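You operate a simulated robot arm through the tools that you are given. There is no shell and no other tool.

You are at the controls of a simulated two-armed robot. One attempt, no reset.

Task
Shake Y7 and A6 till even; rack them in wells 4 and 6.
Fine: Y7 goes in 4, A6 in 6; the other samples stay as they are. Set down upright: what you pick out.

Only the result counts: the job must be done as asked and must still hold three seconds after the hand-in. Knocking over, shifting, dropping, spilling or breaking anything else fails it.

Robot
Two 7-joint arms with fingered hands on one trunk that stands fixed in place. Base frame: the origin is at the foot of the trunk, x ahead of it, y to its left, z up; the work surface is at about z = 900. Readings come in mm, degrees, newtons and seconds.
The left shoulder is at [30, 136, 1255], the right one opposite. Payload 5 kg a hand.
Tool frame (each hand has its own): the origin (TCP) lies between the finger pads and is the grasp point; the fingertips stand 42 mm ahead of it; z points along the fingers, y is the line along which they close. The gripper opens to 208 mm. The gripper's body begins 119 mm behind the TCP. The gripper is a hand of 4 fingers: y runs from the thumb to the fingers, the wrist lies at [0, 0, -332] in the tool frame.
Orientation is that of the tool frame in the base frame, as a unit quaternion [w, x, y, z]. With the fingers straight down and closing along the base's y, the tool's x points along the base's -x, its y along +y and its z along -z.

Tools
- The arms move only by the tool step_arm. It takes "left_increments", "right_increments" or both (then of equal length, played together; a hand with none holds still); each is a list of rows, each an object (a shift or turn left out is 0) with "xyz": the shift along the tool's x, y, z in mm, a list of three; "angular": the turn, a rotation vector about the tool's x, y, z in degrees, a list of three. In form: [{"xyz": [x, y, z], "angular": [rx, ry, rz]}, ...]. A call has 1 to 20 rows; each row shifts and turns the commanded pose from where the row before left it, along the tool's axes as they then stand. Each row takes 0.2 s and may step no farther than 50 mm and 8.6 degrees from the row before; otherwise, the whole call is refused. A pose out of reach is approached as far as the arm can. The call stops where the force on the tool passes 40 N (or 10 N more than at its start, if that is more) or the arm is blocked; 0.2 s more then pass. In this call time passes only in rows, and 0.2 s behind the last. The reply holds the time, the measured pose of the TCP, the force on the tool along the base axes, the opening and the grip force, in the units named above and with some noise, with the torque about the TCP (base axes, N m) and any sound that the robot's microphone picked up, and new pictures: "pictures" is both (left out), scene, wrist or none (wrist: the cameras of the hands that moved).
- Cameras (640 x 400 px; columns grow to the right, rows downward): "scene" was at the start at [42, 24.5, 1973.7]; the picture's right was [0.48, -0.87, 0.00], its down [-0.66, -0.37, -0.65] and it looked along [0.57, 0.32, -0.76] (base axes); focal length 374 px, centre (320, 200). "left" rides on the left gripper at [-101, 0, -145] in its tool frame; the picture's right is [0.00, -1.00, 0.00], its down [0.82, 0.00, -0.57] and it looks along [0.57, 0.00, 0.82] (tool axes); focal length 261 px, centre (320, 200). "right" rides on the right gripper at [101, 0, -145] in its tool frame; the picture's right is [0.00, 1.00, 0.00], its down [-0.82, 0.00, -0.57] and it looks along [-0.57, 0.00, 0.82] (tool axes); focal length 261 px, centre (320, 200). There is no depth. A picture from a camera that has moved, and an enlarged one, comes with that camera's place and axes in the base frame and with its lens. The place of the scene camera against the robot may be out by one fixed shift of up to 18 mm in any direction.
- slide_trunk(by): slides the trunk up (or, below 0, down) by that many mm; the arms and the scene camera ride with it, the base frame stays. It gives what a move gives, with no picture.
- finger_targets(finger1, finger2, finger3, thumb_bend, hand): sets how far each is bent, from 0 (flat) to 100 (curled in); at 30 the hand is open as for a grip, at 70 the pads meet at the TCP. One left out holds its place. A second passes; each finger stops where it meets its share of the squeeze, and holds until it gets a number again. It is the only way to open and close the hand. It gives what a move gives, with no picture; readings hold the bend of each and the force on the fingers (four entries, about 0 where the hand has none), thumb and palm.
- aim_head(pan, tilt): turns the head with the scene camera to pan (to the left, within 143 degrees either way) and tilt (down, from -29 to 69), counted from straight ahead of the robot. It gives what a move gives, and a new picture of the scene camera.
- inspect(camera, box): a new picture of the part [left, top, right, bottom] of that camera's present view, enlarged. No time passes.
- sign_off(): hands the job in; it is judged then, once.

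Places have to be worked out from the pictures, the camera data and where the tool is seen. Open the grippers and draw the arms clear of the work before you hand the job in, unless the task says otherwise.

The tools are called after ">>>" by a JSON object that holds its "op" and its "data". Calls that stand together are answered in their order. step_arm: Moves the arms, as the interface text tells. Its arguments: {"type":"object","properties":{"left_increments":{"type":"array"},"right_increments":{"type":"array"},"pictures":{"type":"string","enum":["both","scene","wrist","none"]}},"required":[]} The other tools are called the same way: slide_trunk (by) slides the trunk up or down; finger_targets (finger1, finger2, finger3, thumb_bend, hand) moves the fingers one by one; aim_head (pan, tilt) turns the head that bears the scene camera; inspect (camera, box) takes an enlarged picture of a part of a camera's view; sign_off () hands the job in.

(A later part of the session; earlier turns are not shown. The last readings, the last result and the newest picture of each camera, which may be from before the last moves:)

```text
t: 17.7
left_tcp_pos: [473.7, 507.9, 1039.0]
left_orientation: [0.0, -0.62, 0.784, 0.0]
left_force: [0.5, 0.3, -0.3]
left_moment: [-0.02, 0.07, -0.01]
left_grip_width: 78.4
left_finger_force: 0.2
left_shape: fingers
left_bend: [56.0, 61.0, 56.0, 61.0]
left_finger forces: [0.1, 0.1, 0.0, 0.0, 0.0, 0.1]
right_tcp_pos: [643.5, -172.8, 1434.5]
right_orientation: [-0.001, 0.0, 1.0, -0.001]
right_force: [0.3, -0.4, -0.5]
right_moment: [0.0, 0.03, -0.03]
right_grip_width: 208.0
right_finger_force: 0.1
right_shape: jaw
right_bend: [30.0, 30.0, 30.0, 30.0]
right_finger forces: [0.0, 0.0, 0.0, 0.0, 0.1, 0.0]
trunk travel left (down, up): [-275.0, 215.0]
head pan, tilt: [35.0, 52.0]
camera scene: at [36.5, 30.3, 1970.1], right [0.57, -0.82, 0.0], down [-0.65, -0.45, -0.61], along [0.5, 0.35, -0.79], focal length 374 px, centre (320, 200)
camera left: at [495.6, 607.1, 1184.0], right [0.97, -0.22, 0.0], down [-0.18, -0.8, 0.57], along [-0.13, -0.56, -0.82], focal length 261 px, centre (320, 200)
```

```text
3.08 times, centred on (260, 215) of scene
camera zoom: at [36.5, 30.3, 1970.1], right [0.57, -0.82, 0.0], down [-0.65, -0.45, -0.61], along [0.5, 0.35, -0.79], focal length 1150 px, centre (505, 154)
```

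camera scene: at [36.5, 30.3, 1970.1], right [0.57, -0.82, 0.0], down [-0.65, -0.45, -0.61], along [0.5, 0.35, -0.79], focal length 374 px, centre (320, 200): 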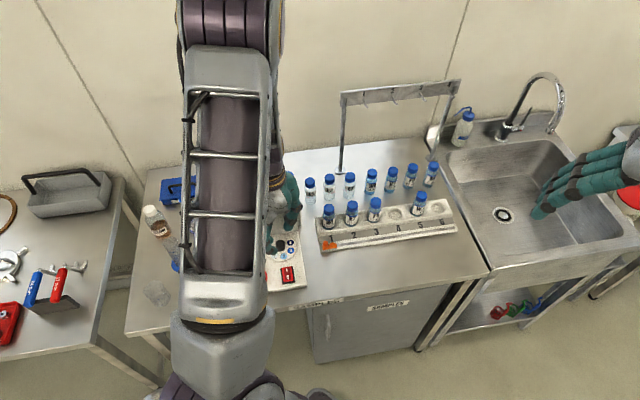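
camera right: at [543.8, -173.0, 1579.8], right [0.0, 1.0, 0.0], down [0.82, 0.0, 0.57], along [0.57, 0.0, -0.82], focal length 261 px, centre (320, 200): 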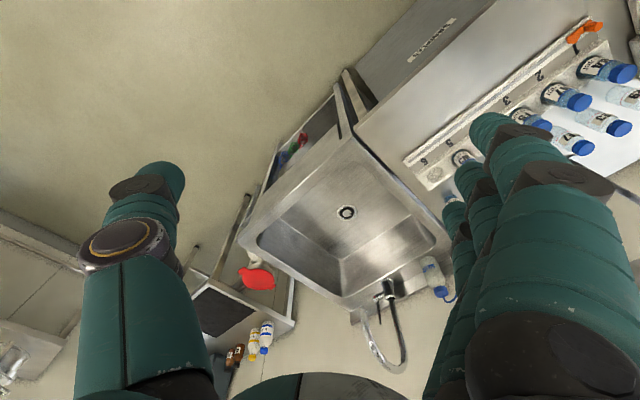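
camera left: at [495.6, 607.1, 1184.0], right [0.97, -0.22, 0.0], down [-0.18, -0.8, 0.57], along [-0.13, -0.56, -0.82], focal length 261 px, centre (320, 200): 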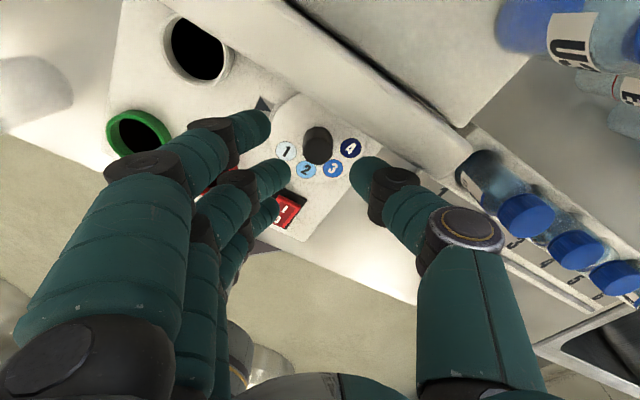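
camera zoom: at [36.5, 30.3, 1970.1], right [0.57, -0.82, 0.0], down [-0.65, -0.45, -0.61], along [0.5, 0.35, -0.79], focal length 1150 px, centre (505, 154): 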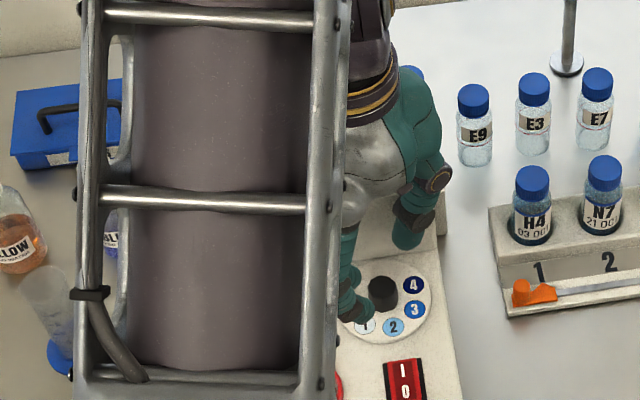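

The pinch is centred on the knob within a few mm. I lower slowly to TCP z≈983 with the hand at a slightly smaller angle for wall clearance.

>>> {"op": "step_arm", "data": {"left_increments": [{"xyz": [0, 3.2, 0], "angular": [0, 0, 6.6]}, {"xyz": [0, 0, 20]}, {"xyz": [0, 0, 20]}, {"xyz": [0, 0, 8]}, {"xyz": [0, 0, 8]}]}}

>>> {"op": "inspect", "data": {"camera": "left", "box": [180, 60, 500, 260]}}

>>> {"op": "inspect", "data": {"camera": "scene", "box": [250, 180, 320, 280]}}

```text
t: 18.9
left_tcp_pos: [470.0, 507.8, 983.4]
left_orientation: [0.0, -0.575, 0.818, 0.001]
left_force: [0.5, -0.2, -0.4]
left_moment: [0.01, 0.03, 0.0]
left_grip_width: 78.4
left_finger_force: 0.1
left_shape: fingers
left_bend: [56.0, 61.0, 56.0, 61.0]
left_finger forces: [0.0, 0.0, 0.0, 0.0, 0.0, 0.0]
right_tcp_pos: [644.5, -174.7, 1435.6]
right_orientation: [0.0, 0.0, 1.0, 0.001]
right_force: [0.1, -0.3, -0.6]
right_moment: [0.0, 0.02, 0.02]
right_grip_width: 208.0
right_finger_force: 0.1
right_shape: jaw
right_bend: [30.0, 30.0, 30.0, 30.0]
right_finger forces: [0.0, 0.0, 0.1, 0.0, 0.0, 0.0]
trunk travel left (down, up): [-275.0, 215.0]
head pan, tilt: [35.0, 52.0]
camera scene: at [36.4, 30.1, 1970.1], right [0.57, -0.82, 0.0], down [-0.65, -0.45, -0.62], along [0.5, 0.35, -0.79], focal length 374 px, centre (320, 200)
camera left: at [503.0, 603.1, 1128.0], right [0.94, -0.33, 0.0], down [-0.27, -0.77, 0.57], along [-0.19, -0.54, -0.82], focal length 261 px, centre (320, 200)
```

scene: 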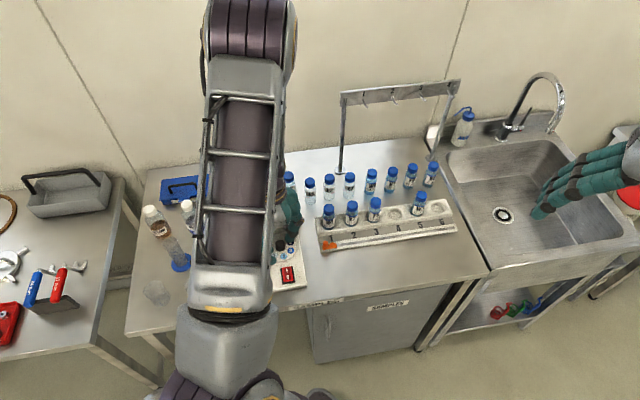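
left: 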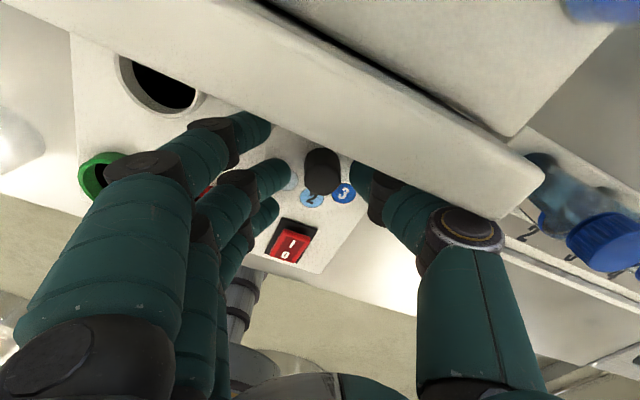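

```text
2.00 times, centred on (340, 160) of left
camera zoom: at [503.0, 603.1, 1128.0], right [0.94, -0.33, 0.0], down [-0.27, -0.77, 0.57], along [-0.19, -0.54, -0.82], focal length 521 px, centre (280, 280)
```

zoom: 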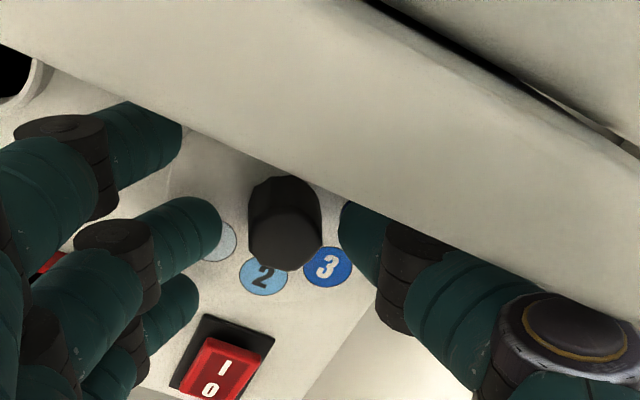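

```text
4.00 times, centred on (285, 230) of scene
camera zoom: at [36.4, 30.1, 1970.1], right [0.57, -0.82, 0.0], down [-0.65, -0.45, -0.62], along [0.5, 0.35, -0.79], focal length 1495 px, centre (460, 80)
```

zoom: 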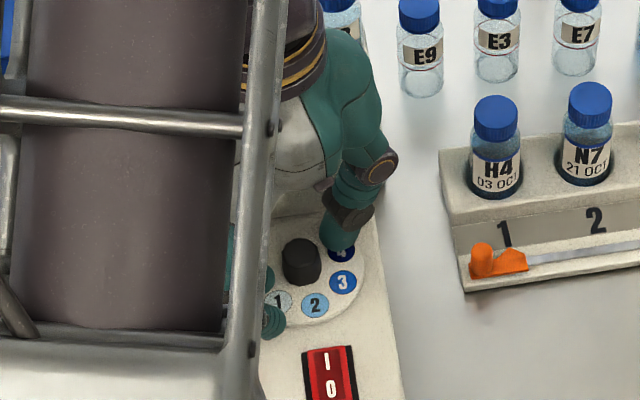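

No contact, the knob stands between thumb and middle finger. I close those two on the knob.

>>> {"op": "finger_targets", "data": {"hand": "left", "finger2": 75, "thumb_bend": 75}}

>>> {"op": "inspect", "data": {"camera": "left", "box": [180, 60, 500, 260]}}

```text
t: 19.9
left_tcp_pos: [471.1, 506.7, 982.4]
left_orientation: [0.0, -0.575, 0.818, 0.0]
left_force: [13.1, -5.5, -9.2]
left_moment: [-0.07, -0.26, 0.05]
left_grip_width: 67.9
left_finger_force: 15.2
left_shape: fingers
left_bend: [56.0, 65.0, 56.0, 67.0]
left_finger forces: [0.0, 8.5, 0.1, 0.1, 21.7, 0.0]
right_tcp_pos: [644.1, -172.7, 1433.9]
right_orientation: [-0.001, 0.0, 1.0, 0.001]
right_force: [0.8, 1.7, 0.2]
right_moment: [0.0, 0.02, 0.0]
right_grip_width: 208.1
right_finger_force: 0.1
right_shape: jaw
right_bend: [30.0, 30.0, 30.0, 30.0]
right_finger forces: [0.0, 0.0, 0.0, 0.1, 0.0, 0.0]
trunk travel left (down, up): [-275.0, 215.0]
head pan, tilt: [35.0, 52.0]
```

```text
2.00 times, centred on (340, 160) of left
camera zoom: at [504.5, 602.5, 1128.0], right [0.94, -0.34, 0.0], down [-0.27, -0.77, 0.57], along [-0.19, -0.54, -0.82], focal length 521 px, centre (280, 280)
```

zoom: 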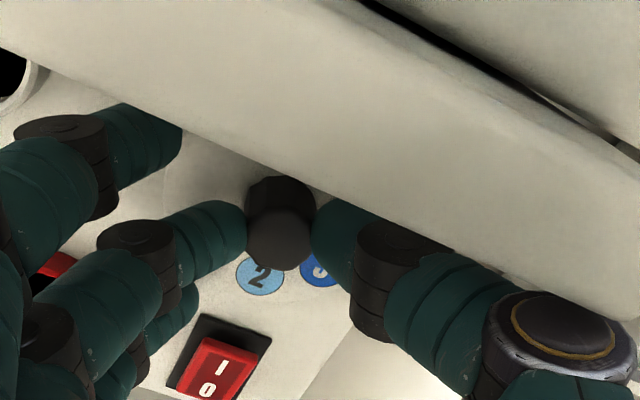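

Both pads hold the knob. I turn it 30° clockwise (toward bringing 1 to the arrow) and check.

>>> {"op": "step_arm", "data": {"left_increments": [{"angular": [0, 0, 6]}, {"angular": [0, 0, 6]}, {"angular": [0, 0, 6]}, {"angular": [0, 0, 6]}, {"angular": [0, 0, 6]}]}}

>>> {"op": "inspect", "data": {"camera": "left", "box": [180, 60, 500, 260]}}

>>> {"op": "inspect", "data": {"camera": "scene", "box": [250, 200, 310, 280]}}

```text
t: 21.1
left_tcp_pos: [466.9, 506.3, 983.1]
left_orientation: [0.0, -0.343, 0.939, -0.001]
left_force: [11.8, -12.2, -9.9]
left_moment: [-0.37, -1.04, 0.88]
left_grip_width: 71.3
left_finger_force: 20.2
left_shape: fingers
left_bend: [56.0, 66.0, 56.0, 67.0]
left_finger forces: [8.3, 6.2, 0.0, 0.1, 25.9, 0.0]
right_tcp_pos: [643.5, -173.8, 1434.6]
right_orientation: [0.0, 0.0, 1.0, 0.0]
right_force: [-0.9, -0.2, -0.7]
right_moment: [0.06, -0.01, -0.02]
right_grip_width: 208.1
right_finger_force: 0.0
right_shape: jaw
right_bend: [30.0, 30.0, 30.0, 30.0]
right_finger forces: [0.1, 0.0, 0.0, 0.0, 0.1, 0.1]
trunk travel left (down, up): [-275.0, 215.0]
head pan, tilt: [35.0, 52.0]
camera scene: at [36.5, 28.7, 1970.2], right [0.57, -0.82, 0.0], down [-0.65, -0.45, -0.62], along [0.5, 0.35, -0.79], focal length 374 px, centre (320, 200)
camera left: at [544.8, 572.2, 1128.1], right [0.65, -0.76, 0.0], down [-0.62, -0.53, 0.57], along [-0.44, -0.37, -0.82], focal length 261 px, centre (320, 200)
```

scene: 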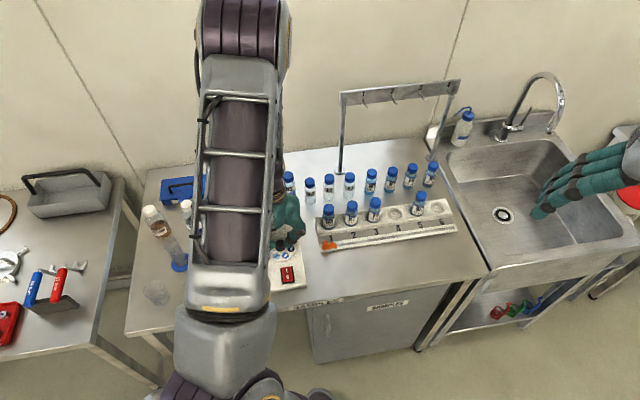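
left: 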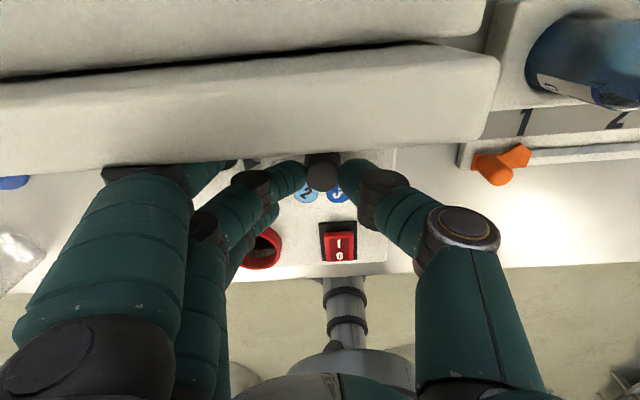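

```text
2.00 times, centred on (340, 160) of left
camera zoom: at [544.8, 572.2, 1128.1], right [0.65, -0.76, 0.0], down [-0.62, -0.53, 0.57], along [-0.44, -0.37, -0.82], focal length 521 px, centre (280, 280)
```

zoom: 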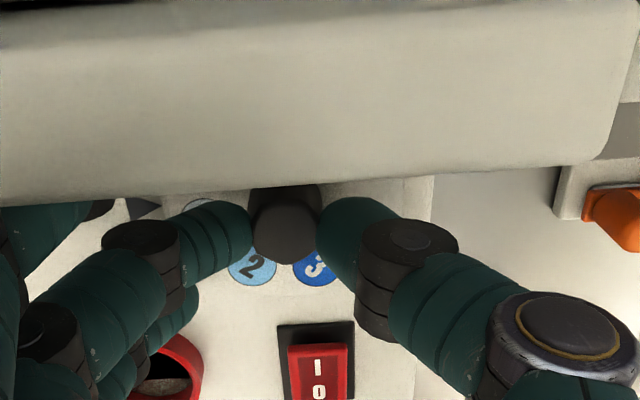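

```text
5.00 times, centred on (280, 240) of scene
camera zoom: at [36.5, 28.7, 1970.2], right [0.57, -0.82, 0.0], down [-0.65, -0.45, -0.62], along [0.5, 0.35, -0.79], focal length 1869 px, centre (520, 0)
```

zoom: 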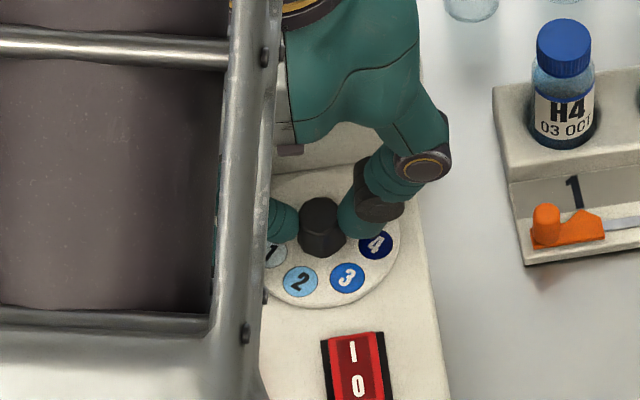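

The dial turns with the hand, but a side finger has touched the wall at this angle (8 N). I release, back off at once, and rise; then I'll regrasp with the hand leaning 20° away from the wall for more room.

>>> {"op": "finger_targets", "data": {"hand": "left", "finger2": 60, "thumb_bend": 60}}

>>> {"op": "step_arm", "data": {"left_increments": [{"angular": [0, 0, -4]}, {"angular": [0, 0, -4]}, {"xyz": [0, 0, -30]}, {"xyz": [0, 0, -40]}]}}

>>> {"op": "inspect", "data": {"camera": "left", "box": [180, 40, 500, 240]}}

```text
t: 22.1
left_tcp_pos: [466.6, 508.1, 982.2]
left_orientation: [-0.001, -0.344, 0.939, 0.0]
left_force: [-10.8, -2.6, -2.7]
left_moment: [-0.13, -0.53, 1.01]
left_grip_width: 81.6
left_finger_force: 5.1
left_shape: fingers
left_bend: [56.0, 60.0, 56.0, 60.0]
left_finger forces: [9.8, 0.1, 0.0, 0.0, 0.1, 0.0]
right_tcp_pos: [642.2, -174.3, 1434.8]
right_orientation: [0.0, -0.001, 1.0, 0.0]
right_force: [0.0, 0.1, -0.5]
right_moment: [0.02, 0.01, 0.0]
right_grip_width: 207.7
right_finger_force: 0.1
right_shape: jaw
right_bend: [30.0, 30.0, 30.0, 30.0]
right_finger forces: [0.0, 0.1, 0.1, 0.0, 0.0, 0.0]
trunk travel left (down, up): [-275.0, 215.0]
head pan, tilt: [35.0, 52.0]
```

```text
t: 23.1
left_tcp_pos: [468.7, 507.1, 1056.3]
left_orientation: [-0.001, -0.408, 0.913, 0.0]
left_force: [-0.8, 0.4, 0.6]
left_moment: [0.05, -0.08, 0.0]
left_grip_width: 80.2
left_finger_force: 0.0
left_shape: fingers
left_bend: [56.0, 60.0, 56.0, 60.0]
left_finger forces: [0.0, 0.0, 0.0, 0.1, 0.0, 0.1]
right_tcp_pos: [642.5, -175.3, 1434.8]
right_orientation: [0.0, 0.0, 1.0, 0.0]
right_force: [-0.2, -1.9, -0.5]
right_moment: [0.14, -0.07, -0.02]
right_grip_width: 208.0
right_finger_force: 0.0
right_shape: jaw
right_bend: [30.0, 30.0, 30.0, 30.0]
right_finger forces: [0.0, 0.0, 0.0, 0.0, 0.0, 0.0]
trunk travel left (down, up): [-275.0, 215.0]
head pan, tilt: [35.0, 52.0]
camera scene: at [34.5, 28.1, 1970.3], right [0.57, -0.82, 0.0], down [-0.65, -0.45, -0.62], along [0.5, 0.35, -0.79], focal length 374 px, centre (320, 200)
camera left: at [534.9, 582.4, 1201.0], right [0.75, -0.66, 0.0], down [-0.54, -0.61, 0.57], along [-0.38, -0.43, -0.82], focal length 261 px, centre (320, 200)
```

scene: 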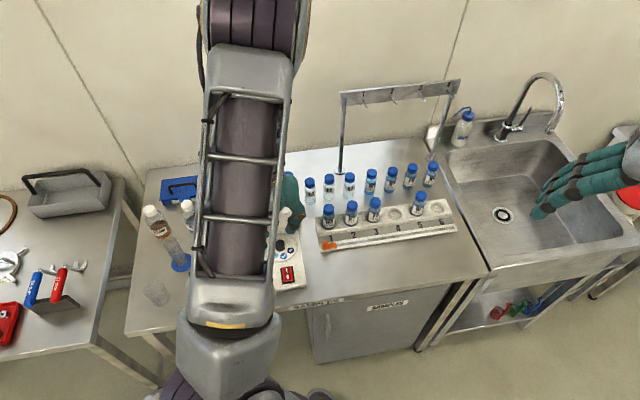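
left: 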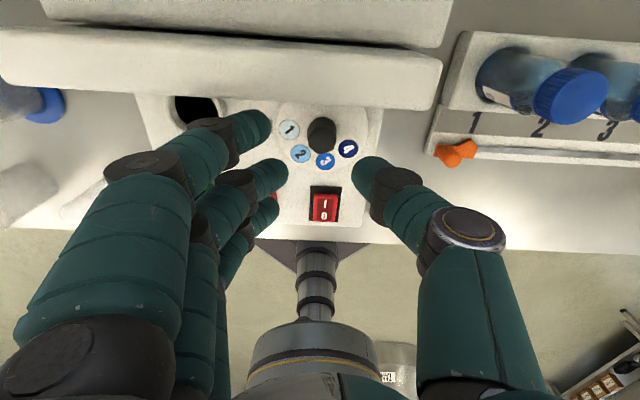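

```text
2.00 times, centred on (340, 140) of left
camera zoom: at [534.9, 582.4, 1201.0], right [0.75, -0.66, 0.0], down [-0.54, -0.61, 0.57], along [-0.38, -0.43, -0.82], focal length 521 px, centre (280, 320)
```

zoom: 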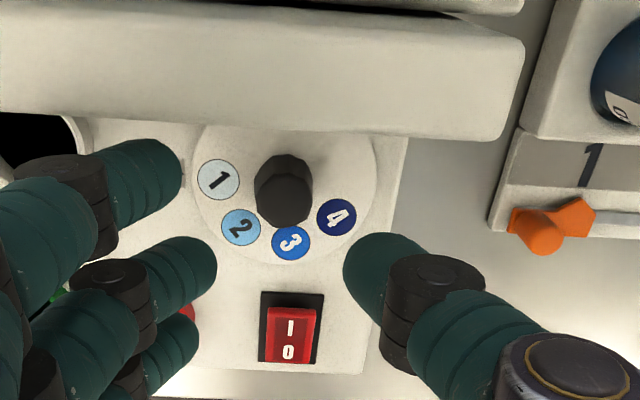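

The dial snapped to 1 at the arrow: it has detents ~50° apart, so three more such turns bring 4. I regrasp leaning 15° away from the wall, with more turning room.

>>> {"op": "step_arm", "data": {"left_increments": [{"angular": [0, 0, -7.95]}, {"angular": [0, 0, -7.95]}, {"angular": [0, 0, -7.95]}, {"angular": [0, 0, -7.95]}, {"angular": [0, -7.5, 0]}, {"angular": [0, -7.5, 0]}, {"xyz": [8.2, -0.5, 22.7]}], "pictures": "none"}}

>>> {"op": "inspect", "data": {"camera": "left", "box": [180, 40, 500, 240]}}

>>> {"op": "inspect", "data": {"camera": "scene", "box": [240, 160, 320, 280]}}

```text
t: 24.7
left_tcp_pos: [470.3, 507.2, 1027.7]
left_orientation: [0.1, -0.638, 0.759, 0.084]
left_force: [-0.1, 1.3, -0.5]
left_moment: [-0.08, 0.05, -0.01]
left_grip_width: 80.4
left_finger_force: 0.0
left_shape: fingers
left_bend: [56.0, 60.0, 56.0, 60.0]
left_finger forces: [0.0, 0.0, 0.0, 0.0, 0.0, 0.1]
right_tcp_pos: [644.6, -170.6, 1434.3]
right_orientation: [-0.001, 0.0, 1.0, 0.0]
right_force: [-0.1, 1.5, 0.2]
right_moment: [-0.22, 0.07, 0.01]
right_grip_width: 207.9
right_finger_force: 0.2
right_shape: jaw
right_bend: [30.0, 30.0, 30.0, 30.0]
right_finger forces: [0.0, 0.0, 0.0, 0.0, 0.0, 0.0]
trunk travel left (down, up): [-275.0, 215.0]
head pan, tilt: [35.0, 52.0]
```

```text
2.00 times, centred on (340, 140) of left
camera zoom: at [479.8, 567.4, 1194.5], right [0.99, -0.17, 0.0], down [-0.16, -0.93, 0.34], along [-0.06, -0.34, -0.94], focal length 521 px, centre (280, 320)
```

zoom: 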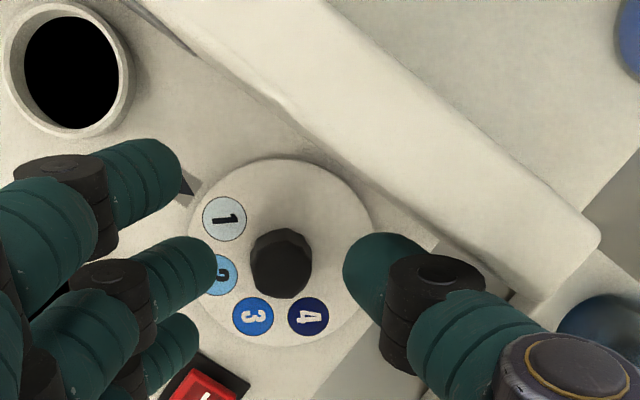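

```text
3.33 times, centred on (280, 220) of scene
camera zoom: at [37.1, 33.1, 1970.0], right [0.57, -0.82, 0.0], down [-0.65, -0.45, -0.61], along [0.5, 0.35, -0.79], focal length 1246 px, centre (453, 133)
```

zoom: 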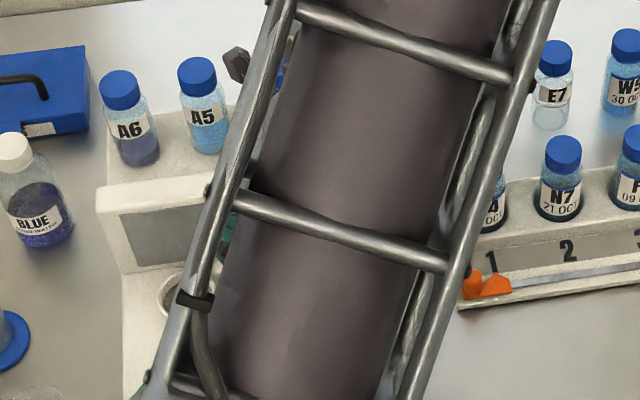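

The knob stays centred in the tilted pinch. I lower the rest of the way and close thumb and middle finger.

>>> {"op": "step_arm", "data": {"left_increments": [{"xyz": [8.25, -0.2, 21.1]}, {"xyz": [4.1, -0.1, 10.5]}, {"xyz": [4.1, -0.1, 10.5]}], "pictures": "wrist"}}

>>> {"op": "finger_targets", "data": {"hand": "left", "finger2": 75, "thumb_bend": 75}}

>>> {"op": "inspect", "data": {"camera": "left", "box": [180, 40, 500, 240]}}

```text
t: 25.5
left_tcp_pos: [468.1, 499.3, 984.7]
left_orientation: [0.099, -0.637, 0.76, 0.084]
left_force: [-0.3, -0.7, 5.4]
left_moment: [-0.22, 0.39, 0.07]
left_grip_width: 80.3
left_finger_force: 2.2
left_shape: fingers
left_bend: [56.0, 60.0, 56.0, 60.0]
left_finger forces: [0.0, 0.0, 5.6, 0.0, 0.1, 0.0]
right_tcp_pos: [643.2, -174.8, 1434.7]
right_orientation: [0.0, 0.0, 1.0, 0.0]
right_force: [0.3, -0.8, 0.2]
right_moment: [0.03, 0.04, 0.01]
right_grip_width: 208.2
right_finger_force: 0.0
right_shape: jaw
right_bend: [30.0, 30.0, 30.0, 30.0]
right_finger forces: [0.0, 0.1, 0.1, 0.0, 0.0, 0.0]
trunk travel left (down, up): [-275.0, 215.0]
head pan, tilt: [35.0, 52.0]
camera left: at [477.9, 559.9, 1150.3], right [0.99, -0.17, 0.0], down [-0.16, -0.93, 0.34], along [-0.06, -0.33, -0.94], focal length 261 px, centre (320, 200)
```

left: 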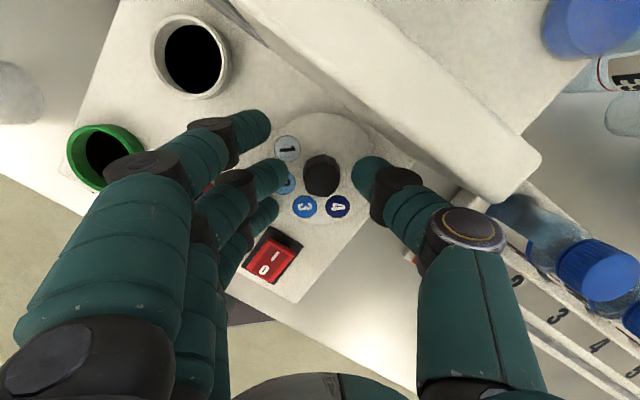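

```text
t: 26.5
left_tcp_pos: [469.7, 501.2, 984.2]
left_orientation: [0.1, -0.638, 0.759, 0.084]
left_force: [12.8, -1.3, -0.6]
left_moment: [-0.28, 0.31, 0.01]
left_grip_width: 68.1
left_finger_force: 19.7
left_shape: fingers
left_bend: [56.0, 66.0, 55.0, 67.0]
left_finger forces: [0.1, 8.5, 8.2, 0.0, 21.4, 0.0]
right_tcp_pos: [643.0, -174.0, 1434.0]
right_orientation: [-0.001, -0.001, 1.0, 0.0]
right_force: [-0.5, 1.0, -0.2]
right_moment: [0.0, 0.02, 0.01]
right_grip_width: 207.9
right_finger_force: 0.1
right_shape: jaw
right_bend: [30.0, 30.0, 30.0, 30.0]
right_finger forces: [0.1, 0.0, 0.0, 0.0, 0.1, 0.0]
trunk travel left (down, up): [-275.0, 215.0]
head pan, tilt: [35.0, 52.0]
```

```text
2.00 times, centred on (340, 140) of left
camera zoom: at [479.2, 559.9, 1150.1], right [0.99, -0.17, 0.0], down [-0.16, -0.93, 0.34], along [-0.06, -0.33, -0.94], focal length 521 px, centre (280, 320)
```

zoom: 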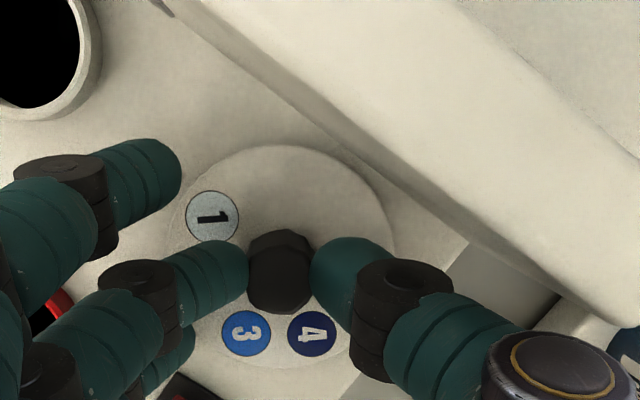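

The robot-side finger rests on the plate (8 N). I open, raise 7 mm, and close again.

>>> {"op": "finger_targets", "data": {"hand": "left", "finger2": 60, "thumb_bend": 60}}

>>> {"op": "step_arm", "data": {"left_increments": [{"xyz": [-1.8, 0, -6.8]}], "pictures": "none"}}

>>> {"op": "finger_targets", "data": {"hand": "left", "finger2": 75, "thumb_bend": 75}}

```text
t: 27.5
left_tcp_pos: [468.8, 500.4, 984.5]
left_orientation: [0.1, -0.637, 0.76, 0.084]
left_force: [-1.3, 0.2, 3.1]
left_moment: [-0.04, 0.24, 0.01]
left_grip_width: 79.8
left_finger_force: 1.4
left_shape: fingers
left_bend: [56.0, 60.0, 56.0, 60.0]
left_finger forces: [0.0, 0.1, 2.9, 0.0, 0.0, 0.1]
right_tcp_pos: [643.3, -172.6, 1435.3]
right_orientation: [0.001, -0.001, 1.0, 0.001]
right_force: [-0.4, -0.6, 0.5]
right_moment: [0.05, -0.03, 0.0]
right_grip_width: 207.5
right_finger_force: 0.0
right_shape: jaw
right_bend: [30.0, 30.0, 30.0, 30.0]
right_finger forces: [0.1, 0.0, 0.0, 0.1, 0.0, 0.0]
trunk travel left (down, up): [-275.0, 215.0]
head pan, tilt: [35.0, 52.0]
```

```text
t: 27.9
left_tcp_pos: [469.2, 499.5, 991.8]
left_orientation: [0.1, -0.637, 0.76, 0.084]
left_force: [0.4, 0.6, -0.4]
left_moment: [0.0, -0.02, 0.03]
left_grip_width: 80.2
left_finger_force: 0.1
left_shape: fingers
left_bend: [56.0, 60.0, 56.0, 60.0]
left_finger forces: [0.0, 0.0, 0.1, 0.0, 0.0, 0.0]
right_tcp_pos: [642.8, -175.2, 1433.4]
right_orientation: [0.0, 0.0, 1.0, 0.0]
right_force: [-0.2, -0.4, -0.6]
right_moment: [0.04, -0.05, 0.03]
right_grip_width: 207.9
right_finger_force: 0.2
right_shape: jaw
right_bend: [30.0, 30.0, 30.0, 30.0]
right_finger forces: [0.0, 0.1, 0.0, 0.0, 0.0, 0.0]
trunk travel left (down, up): [-275.0, 215.0]
head pan, tilt: [35.0, 52.0]
```

```text
t: 28.9
left_tcp_pos: [469.4, 500.0, 992.1]
left_orientation: [0.101, -0.637, 0.76, 0.084]
left_force: [8.3, 2.1, 16.6]
left_moment: [0.16, -0.52, 0.03]
left_grip_width: 57.5
left_finger_force: 19.1
left_shape: fingers
left_bend: [56.0, 67.0, 56.0, 72.0]
left_finger forces: [0.0, 7.3, 0.0, 0.0, 30.6, 0.0]
right_tcp_pos: [643.3, -175.7, 1434.8]
right_orientation: [0.0, 0.0, 1.0, 0.0]
right_force: [-1.0, -0.2, 0.6]
right_moment: [-0.03, 0.0, 0.01]
right_grip_width: 207.8
right_finger_force: 0.1
right_shape: jaw
right_bend: [30.0, 30.0, 30.0, 30.0]
right_finger forces: [0.0, 0.0, 0.1, 0.1, 0.1, 0.0]
trunk travel left (down, up): [-275.0, 215.0]
head pan, tilt: [35.0, 52.0]
```

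The thumb has slipped up onto the knob's top edge: that height is too high. I open, go back down 4 mm, and raise the robot-side finger by opening it instead.

>>> {"op": "finger_targets", "data": {"hand": "left", "finger2": 60, "thumb_bend": 60, "finger3": 48}}

>>> {"op": "inspect", "data": {"camera": "left", "box": [100, 40, 500, 290]}}

```text
t: 29.9
left_tcp_pos: [466.1, 500.0, 992.7]
left_orientation: [0.101, -0.637, 0.759, 0.085]
left_force: [-6.1, 4.2, 35.6]
left_moment: [-0.2, -0.23, -0.02]
left_grip_width: 60.9
left_finger_force: 17.2
left_shape: fingers
left_bend: [56.0, 60.0, 48.0, 67.0]
left_finger forces: [0.1, 0.0, 0.0, 0.1, 34.2, 0.1]
right_tcp_pos: [641.3, -175.3, 1435.3]
right_orientation: [0.001, 0.0, 1.0, 0.001]
right_force: [-0.2, 0.2, -0.7]
right_moment: [0.02, 0.02, 0.0]
right_grip_width: 207.8
right_finger_force: 0.1
right_shape: jaw
right_bend: [30.0, 30.0, 30.0, 30.0]
right_finger forces: [0.0, 0.0, 0.1, 0.0, 0.1, 0.0]
trunk travel left (down, up): [-275.0, 215.0]
head pan, tilt: [35.0, 52.0]
```

```text
1.60 times, centred on (300, 165) of left
camera zoom: at [476.0, 559.4, 1159.2], right [0.99, -0.17, 0.0], down [-0.16, -0.93, 0.34], along [-0.06, -0.33, -0.94], focal length 417 px, centre (352, 256)
```

zoom: 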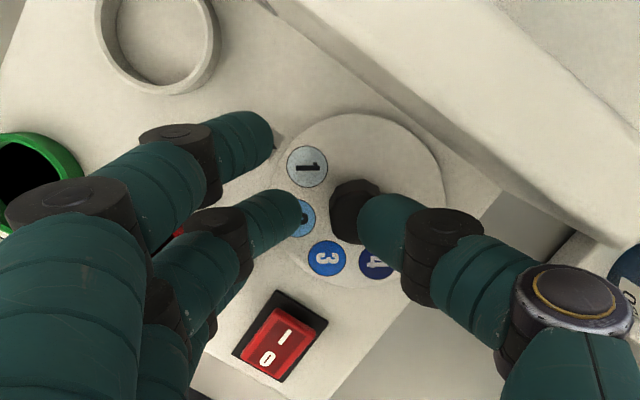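

The thumb tip is caught on top of the knob (34 N). I lift the hand so it frees, then reopen.

>>> {"op": "step_arm", "data": {"left_increments": [{"xyz": [-1.3, 0, -4.8]}, {"xyz": [-2.6, 0, -9.7]}], "pictures": "none"}}

>>> {"op": "finger_targets", "data": {"hand": "left", "finger2": 60, "thumb_bend": 58, "finger3": 56}}

>>> {"op": "inspect", "data": {"camera": "left", "box": [100, 40, 500, 290]}}

```text
t: 30.5
left_tcp_pos: [466.3, 500.1, 1004.1]
left_orientation: [0.1, -0.638, 0.759, 0.084]
left_force: [-0.3, -0.1, 0.1]
left_moment: [0.01, -0.06, -0.01]
left_grip_width: 80.3
left_finger_force: 0.1
left_shape: fingers
left_bend: [56.0, 60.0, 48.0, 60.0]
left_finger forces: [0.1, 0.1, 0.0, 0.0, 0.0, 0.1]
right_tcp_pos: [642.5, -175.1, 1434.9]
right_orientation: [0.0, 0.0, 1.0, 0.0]
right_force: [0.1, 0.1, 0.1]
right_moment: [0.09, -0.03, -0.03]
right_grip_width: 207.8
right_finger_force: 0.0
right_shape: jaw
right_bend: [30.0, 30.0, 30.0, 30.0]
right_finger forces: [0.0, 0.1, 0.0, 0.1, 0.0, 0.0]
trunk travel left (down, up): [-275.0, 215.0]
head pan, tilt: [35.0, 52.0]
```

```text
t: 31.5
left_tcp_pos: [467.3, 500.2, 1006.9]
left_orientation: [0.1, -0.637, 0.76, 0.084]
left_force: [-0.3, 0.1, -0.7]
left_moment: [0.03, 0.01, 0.01]
left_grip_width: 87.3
left_finger_force: 0.1
left_shape: fingers
left_bend: [56.0, 60.0, 56.0, 57.0]
left_finger forces: [0.0, 0.1, 0.0, 0.0, 0.1, 0.1]
right_tcp_pos: [644.2, -174.4, 1435.8]
right_orientation: [0.0, 0.0, 1.0, 0.0]
right_force: [0.3, 0.4, 1.1]
right_moment: [0.0, -0.02, -0.01]
right_grip_width: 207.5
right_finger_force: 0.0
right_shape: jaw
right_bend: [30.0, 30.0, 30.0, 30.0]
right_finger forces: [0.1, 0.1, 0.1, 0.0, 0.1, 0.0]
trunk travel left (down, up): [-275.0, 215.0]
head pan, tilt: [35.0, 52.0]
```

```text
1.60 times, centred on (300, 165) of left
camera zoom: at [477.4, 560.3, 1172.4], right [0.99, -0.17, 0.0], down [-0.16, -0.93, 0.34], along [-0.06, -0.34, -0.94], focal length 417 px, centre (352, 256)
```

zoom: 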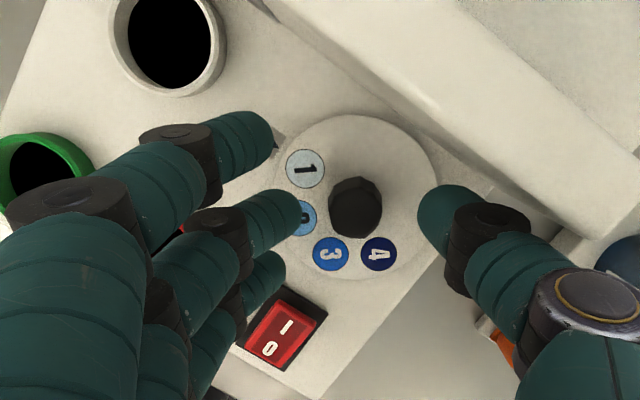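

Free again. I reduce the lean to 8°, open the outer finger slightly, re-centre on the knob at about (470.5,509.5), and lower to z≈983.

>>> {"op": "finger_targets", "data": {"hand": "left", "finger1": 56, "finger2": 60, "finger3": 50, "thumb_bend": 60}}

>>> {"op": "step_arm", "data": {"left_increments": [{"angular": [0, 7, 0]}, {"xyz": [-1.1, -0.8, 12.2]}, {"xyz": [-1.1, -0.8, 12.2]}], "pictures": "none"}}

>>> {"op": "inspect", "data": {"camera": "left", "box": [100, 40, 500, 290]}}

```text
t: 32.5
left_tcp_pos: [467.5, 501.6, 1005.9]
left_orientation: [0.101, -0.638, 0.759, 0.085]
left_force: [0.5, -0.4, 0.8]
left_moment: [0.03, 0.04, -0.04]
left_grip_width: 81.2
left_finger_force: 0.0
left_shape: fingers
left_bend: [56.0, 60.0, 50.0, 60.0]
left_finger forces: [0.0, 0.0, 0.0, 0.1, 0.0, 0.1]
right_tcp_pos: [643.1, -173.0, 1435.9]
right_orientation: [-0.001, 0.0, 1.0, 0.0]
right_force: [-0.2, -0.2, 0.4]
right_moment: [-0.02, -0.01, 0.02]
right_grip_width: 207.9
right_finger_force: 0.0
right_shape: jaw
right_bend: [30.0, 30.0, 30.0, 30.0]
right_finger forces: [0.0, 0.1, 0.1, 0.1, 0.0, 0.0]
trunk travel left (down, up): [-275.0, 215.0]
head pan, tilt: [35.0, 52.0]
```

```text
t: 33.3
left_tcp_pos: [470.3, 505.2, 981.4]
left_orientation: [0.053, -0.64, 0.765, 0.044]
left_force: [-1.3, -3.9, -1.3]
left_moment: [0.19, -0.02, -0.28]
left_grip_width: 80.5
left_finger_force: 1.9
left_shape: fingers
left_bend: [56.0, 60.0, 50.0, 60.0]
left_finger forces: [0.1, 0.0, 0.0, 0.0, 3.3, 0.0]
right_tcp_pos: [643.2, -172.9, 1435.7]
right_orientation: [0.0, 0.0, 1.0, 0.0]
right_force: [0.5, 0.0, 0.0]
right_moment: [-0.1, 0.0, -0.01]
right_grip_width: 208.0
right_finger_force: 0.0
right_shape: jaw
right_bend: [30.0, 30.0, 30.0, 30.0]
right_finger forces: [0.1, 0.0, 0.0, 0.0, 0.1, 0.0]
trunk travel left (down, up): [-275.0, 215.0]
head pan, tilt: [35.0, 52.0]
```

```text
1.60 times, centred on (300, 165) of left
camera zoom: at [483.2, 585.6, 1139.9], right [0.99, -0.17, 0.0], down [-0.15, -0.88, 0.45], along [-0.08, -0.45, -0.89], focal length 417 px, centre (352, 256)
```

zoom: 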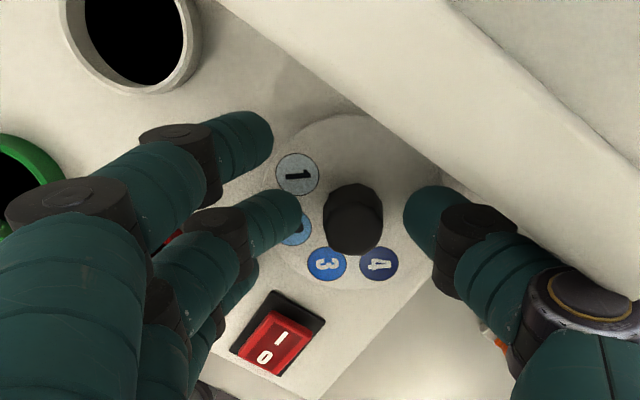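

The thumb grazes the wall (3 N) at this angle, so I turn 8° clockwise first, then close on the knob.

>>> {"op": "step_arm", "data": {"left_increments": [{"xyz": [0, 0.6, 0], "angular": [1.1, 0, 7.9]}], "pictures": "none"}}

>>> {"op": "finger_targets", "data": {"hand": "left", "finger2": 75, "thumb_bend": 75}}

>>> {"op": "inspect", "data": {"camera": "left", "box": [100, 40, 500, 290]}}

```text
t: 33.7
left_tcp_pos: [467.9, 508.1, 983.0]
left_orientation: [0.057, -0.586, 0.807, 0.041]
left_force: [-0.6, 0.2, -0.6]
left_moment: [-0.02, -0.03, 0.01]
left_grip_width: 80.5
left_finger_force: 0.1
left_shape: fingers
left_bend: [56.0, 60.0, 50.0, 60.0]
left_finger forces: [0.0, 0.1, 0.1, 0.0, 0.0, 0.1]
right_tcp_pos: [642.2, -172.2, 1435.3]
right_orientation: [0.001, 0.0, 1.0, 0.0]
right_force: [-0.2, 0.7, -0.4]
right_moment: [-0.1, -0.03, -0.05]
right_grip_width: 208.0
right_finger_force: 0.0
right_shape: jaw
right_bend: [30.0, 30.0, 30.0, 30.0]
right_finger forces: [0.1, 0.0, 0.1, 0.0, 0.0, 0.0]
trunk travel left (down, up): [-275.0, 215.0]
head pan, tilt: [35.0, 52.0]
```

```text
t: 34.7
left_tcp_pos: [470.0, 506.2, 982.2]
left_orientation: [0.057, -0.587, 0.807, 0.041]
left_force: [15.5, -0.1, -7.1]
left_moment: [0.04, -0.32, 0.03]
left_grip_width: 67.4
left_finger_force: 16.3
left_shape: fingers
left_bend: [56.0, 65.0, 50.0, 68.0]
left_finger forces: [0.0, 8.5, 0.0, 0.0, 22.7, 0.1]
right_tcp_pos: [644.2, -174.0, 1434.5]
right_orientation: [-0.001, 0.0, 1.0, 0.0]
right_force: [1.2, 1.0, 0.5]
right_moment: [0.0, 0.01, 0.01]
right_grip_width: 208.0
right_finger_force: 0.2
right_shape: jaw
right_bend: [30.0, 30.0, 30.0, 30.0]
right_finger forces: [0.0, 0.1, 0.1, 0.1, 0.0, 0.0]
trunk travel left (down, up): [-275.0, 215.0]
head pan, tilt: [35.0, 52.0]
```

```text
1.60 times, centred on (300, 165) of left
camera zoom: at [495.2, 583.2, 1140.0], right [0.95, -0.3, 0.0], down [-0.27, -0.85, 0.45], along [-0.14, -0.43, -0.89], focal length 417 px, centre (352, 256)
```

zoom: 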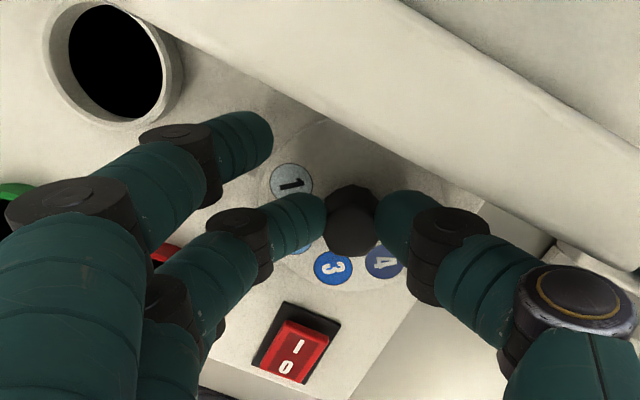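

Good grip, no other contact. I turn it 33° clockwise around the knob axis and check forces.

>>> {"op": "step_arm", "data": {"left_increments": [{"xyz": [0, 0.5, 0], "angular": [0.92, 0, 6.53]}, {"xyz": [0, 0.5, 0], "angular": [0.92, 0, 6.53]}, {"xyz": [0, 0.5, 0], "angular": [0.92, 0, 6.53]}, {"xyz": [0, 0.5, 0], "angular": [0.92, 0, 6.53]}, {"xyz": [0, 0.5, 0], "angular": [0.92, 0, 6.53]}], "pictures": "none"}}

>>> {"op": "inspect", "data": {"camera": "left", "box": [100, 40, 500, 290]}}

```text
t: 35.9
left_tcp_pos: [466.3, 505.7, 983.8]
left_orientation: [0.064, -0.332, 0.941, 0.022]
left_force: [15.0, -11.5, -7.2]
left_moment: [-0.33, -0.48, 0.45]
left_grip_width: 73.0
left_finger_force: 20.6
left_shape: fingers
left_bend: [55.0, 66.0, 50.0, 68.0]
left_finger forces: [6.2, 7.1, 0.0, 0.0, 27.9, 0.0]
right_tcp_pos: [643.4, -175.3, 1434.3]
right_orientation: [0.0, 0.0, 1.0, 0.0]
right_force: [-0.8, 0.1, -0.3]
right_moment: [0.01, -0.07, -0.01]
right_grip_width: 207.7
right_finger_force: 0.2
right_shape: jaw
right_bend: [30.0, 30.0, 30.0, 30.0]
right_finger forces: [0.1, 0.0, 0.1, 0.1, 0.0, 0.0]
trunk travel left (down, up): [-275.0, 215.0]
head pan, tilt: [35.0, 52.0]
```

```text
1.60 times, centred on (300, 165) of left
camera zoom: at [528.8, 556.7, 1140.5], right [0.63, -0.78, 0.0], down [-0.69, -0.56, 0.45], along [-0.35, -0.29, -0.89], focal length 417 px, centre (352, 256)
```

zoom: 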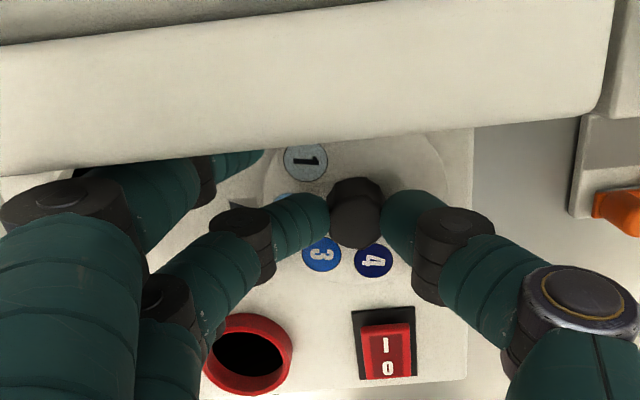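

The knob turned; a side finger lightly touches the wall again at the end (6 N). I release, turn back a little and lift to see the dial's position.

>>> {"op": "finger_targets", "data": {"hand": "left", "finger2": 60, "thumb_bend": 60}}

>>> {"op": "step_arm", "data": {"left_increments": [{"xyz": [0, -0.5, 0], "angular": [-0.92, 0, -6.53]}, {"xyz": [0, -0.5, 0], "angular": [-0.92, 0, -6.53]}, {"xyz": [0, -0.5, 0], "angular": [-0.92, 0, -6.53]}, {"xyz": [0, -0.5, 0], "angular": [-0.92, 0, -6.53]}, {"xyz": [0, -0.5, 0], "angular": [-0.92, 0, -6.53]}], "pictures": "none"}}

>>> {"op": "inspect", "data": {"camera": "left", "box": [100, 40, 500, 290]}}

```text
t: 36.9
left_tcp_pos: [466.2, 507.6, 983.8]
left_orientation: [0.064, -0.334, 0.94, 0.023]
left_force: [-8.4, -4.3, -1.7]
left_moment: [-0.23, 0.21, 0.63]
left_grip_width: 82.3
left_finger_force: 4.4
left_shape: fingers
left_bend: [55.0, 60.0, 50.0, 60.0]
left_finger forces: [9.6, 0.0, 0.0, 0.1, 0.0, 0.0]
right_tcp_pos: [641.5, -174.1, 1435.2]
right_orientation: [0.0, 0.0, 1.0, 0.0]
right_force: [0.2, 0.1, -0.1]
right_moment: [0.05, 0.02, -0.01]
right_grip_width: 208.0
right_finger_force: 0.0
right_shape: jaw
right_bend: [30.0, 30.0, 30.0, 30.0]
right_finger forces: [0.0, 0.0, 0.1, 0.1, 0.0, 0.1]
trunk travel left (down, up): [-275.0, 215.0]
head pan, tilt: [35.0, 52.0]
```

```text
t: 38.1
left_tcp_pos: [469.9, 507.0, 982.2]
left_orientation: [0.057, -0.588, 0.806, 0.041]
left_force: [0.1, -0.4, -0.1]
left_moment: [0.02, 0.02, 0.02]
left_grip_width: 80.2
left_finger_force: 0.1
left_shape: fingers
left_bend: [56.0, 60.0, 50.0, 60.0]
left_finger forces: [0.1, 0.1, 0.0, 0.1, 0.0, 0.0]
right_tcp_pos: [644.3, -175.0, 1434.4]
right_orientation: [0.001, 0.0, 1.0, 0.0]
right_force: [0.7, -0.1, 0.8]
right_moment: [0.07, 0.06, -0.03]
right_grip_width: 207.8
right_finger_force: 0.0
right_shape: jaw
right_bend: [30.0, 30.0, 30.0, 30.0]
right_finger forces: [0.0, 0.1, 0.0, 0.0, 0.0, 0.0]
trunk travel left (down, up): [-275.0, 215.0]
head pan, tilt: [35.0, 52.0]
```

```text
1.60 times, centred on (300, 165) of left
camera zoom: at [493.5, 582.6, 1141.0], right [0.95, -0.3, 0.0], down [-0.27, -0.85, 0.45], along [-0.14, -0.43, -0.89], focal length 417 px, centre (352, 256)
```

zoom: 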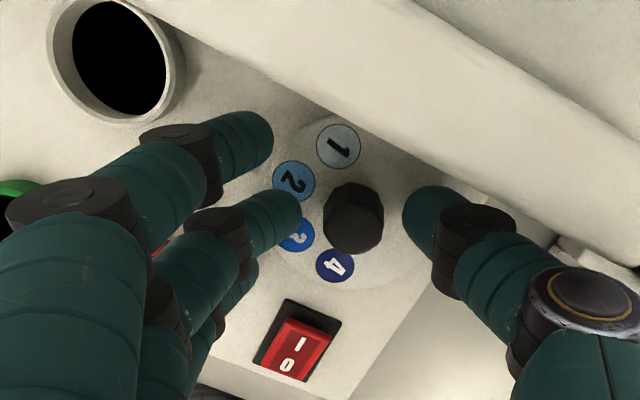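

The dial snapped to 2. Two more turns: I bend the wall-side finger in for clearance, close, and turn 30°.

>>> {"op": "finger_targets", "data": {"hand": "left", "finger1": 65, "finger2": 75, "thumb_bend": 75}}

>>> {"op": "step_arm", "data": {"left_increments": [{"xyz": [0, 0.45, 0], "angular": [0.84, 0, 6]}, {"xyz": [0, 0.45, 0], "angular": [0.84, 0, 6]}, {"xyz": [0, 0.45, 0], "angular": [0.84, 0, 6]}, {"xyz": [0, 0.45, 0], "angular": [0.84, 0, 6]}, {"xyz": [0, 0.45, 0], "angular": [0.84, 0, 6]}], "pictures": "none"}}

>>> {"op": "inspect", "data": {"camera": "left", "box": [100, 40, 500, 290]}}

```text
t: 39.1
left_tcp_pos: [470.4, 505.9, 982.9]
left_orientation: [0.056, -0.587, 0.807, 0.041]
left_force: [13.8, -0.8, -6.7]
left_moment: [0.02, -0.21, 0.0]
left_grip_width: 47.7
left_finger_force: 15.4
left_shape: fingers
left_bend: [65.0, 65.0, 50.0, 68.0]
left_finger forces: [0.0, 9.1, 0.1, 0.1, 21.2, 0.0]
right_tcp_pos: [644.1, -173.8, 1434.0]
right_orientation: [-0.001, 0.0, 1.0, -0.001]
right_force: [-0.1, -0.2, -0.1]
right_moment: [-0.03, -0.04, 0.01]
right_grip_width: 208.1
right_finger_force: 0.1
right_shape: jaw
right_bend: [30.0, 30.0, 30.0, 30.0]
right_finger forces: [0.0, 0.1, 0.0, 0.0, 0.1, 0.1]
trunk travel left (down, up): [-275.0, 215.0]
head pan, tilt: [35.0, 52.0]
```

```text
t: 40.3
left_tcp_pos: [469.9, 507.3, 981.2]
left_orientation: [0.066, -0.354, 0.933, 0.025]
left_force: [24.5, -4.6, -0.2]
left_moment: [-0.09, -0.76, 0.06]
left_grip_width: 48.8
left_finger_force: 17.8
left_shape: fingers
left_bend: [65.0, 66.0, 50.0, 68.0]
left_finger forces: [0.3, 7.8, 0.1, 0.0, 28.3, 0.0]
right_tcp_pos: [645.8, -175.0, 1433.0]
right_orientation: [-0.001, 0.0, 1.0, 0.0]
right_force: [-0.6, 0.4, -0.4]
right_moment: [0.01, -0.01, -0.01]
right_grip_width: 208.0
right_finger_force: 0.0
right_shape: jaw
right_bend: [30.0, 30.0, 30.0, 30.0]
right_finger forces: [0.1, 0.0, 0.0, 0.0, 0.0, 0.0]
trunk travel left (down, up): [-275.0, 215.0]
head pan, tilt: [35.0, 52.0]
```

```text
1.60 times, centred on (300, 165) of left
camera zoom: at [529.1, 560.0, 1140.3], right [0.67, -0.75, 0.0], down [-0.67, -0.59, 0.45], along [-0.34, -0.3, -0.89], focal length 417 px, centre (352, 256)
```

zoom: 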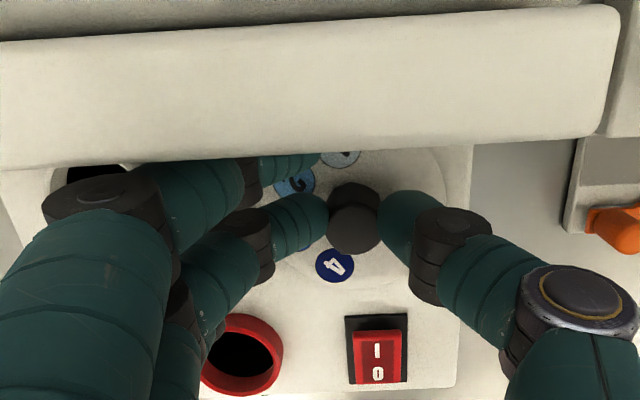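

No wall contact this time. I release, swing back, and check the position.

>>> {"op": "finger_targets", "data": {"hand": "left", "finger2": 60, "thumb_bend": 60}}

>>> {"op": "step_arm", "data": {"left_increments": [{"xyz": [0, -0.45, 0], "angular": [-0.84, 0, -6]}, {"xyz": [0, -0.45, 0], "angular": [-0.84, 0, -6]}, {"xyz": [0, -0.45, 0], "angular": [-0.84, 0, -6]}, {"xyz": [0, -0.45, 0], "angular": [-0.84, 0, -6]}, {"xyz": [0, -0.45, 0], "angular": [-0.84, 0, -6]}], "pictures": "none"}}

>>> {"op": "inspect", "data": {"camera": "left", "box": [100, 40, 500, 290]}}

```text
t: 41.3
left_tcp_pos: [467.4, 507.1, 982.1]
left_orientation: [0.065, -0.355, 0.932, 0.025]
left_force: [1.1, -0.6, 0.0]
left_moment: [0.04, 0.0, 0.01]
left_grip_width: 59.8
left_finger_force: 0.0
left_shape: fingers
left_bend: [65.0, 60.0, 50.0, 60.0]
left_finger forces: [0.0, 0.1, 0.0, 0.1, 0.1, 0.1]
right_tcp_pos: [642.9, -173.7, 1434.4]
right_orientation: [-0.001, 0.0, 1.0, 0.0]
right_force: [1.2, 0.3, -0.4]
right_moment: [0.03, 0.02, -0.03]
right_grip_width: 208.0
right_finger_force: 0.0
right_shape: jaw
right_bend: [30.0, 30.0, 30.0, 30.0]
right_finger forces: [0.0, 0.1, 0.0, 0.0, 0.0, 0.1]
trunk travel left (down, up): [-275.0, 215.0]
head pan, tilt: [35.0, 52.0]
```

```text
t: 42.5
left_tcp_pos: [469.4, 506.0, 982.4]
left_orientation: [0.056, -0.587, 0.807, 0.041]
left_force: [0.6, -0.1, -0.7]
left_moment: [0.01, 0.0, 0.0]
left_grip_width: 59.8
left_finger_force: 0.0
left_shape: fingers
left_bend: [65.0, 60.0, 50.0, 60.0]
left_finger forces: [0.0, 0.0, 0.0, 0.1, 0.1, 0.0]
right_tcp_pos: [642.9, -174.7, 1434.8]
right_orientation: [0.0, 0.0, 1.0, 0.001]
right_force: [0.5, 0.4, 0.1]
right_moment: [0.03, 0.0, -0.01]
right_grip_width: 208.0
right_finger_force: 0.1
right_shape: jaw
right_bend: [30.0, 30.0, 30.0, 30.0]
right_finger forces: [0.0, 0.0, 0.0, 0.1, 0.0, 0.1]
trunk travel left (down, up): [-275.0, 215.0]
head pan, tilt: [35.0, 52.0]
```

```text
1.60 times, centred on (300, 165) of left
camera zoom: at [493.2, 582.0, 1140.8], right [0.95, -0.3, 0.0], down [-0.27, -0.85, 0.45], along [-0.14, -0.43, -0.89], focal length 417 px, centre (352, 256)
```

zoom: 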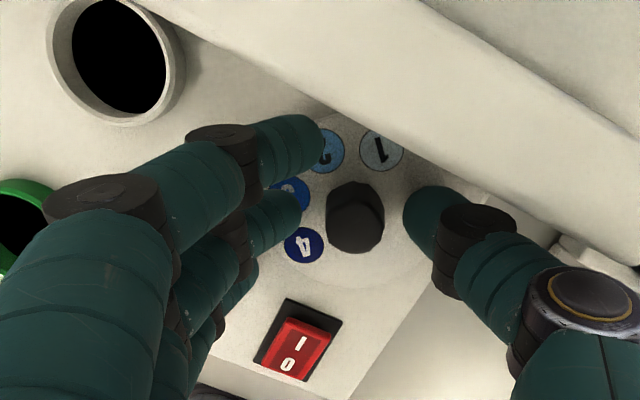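

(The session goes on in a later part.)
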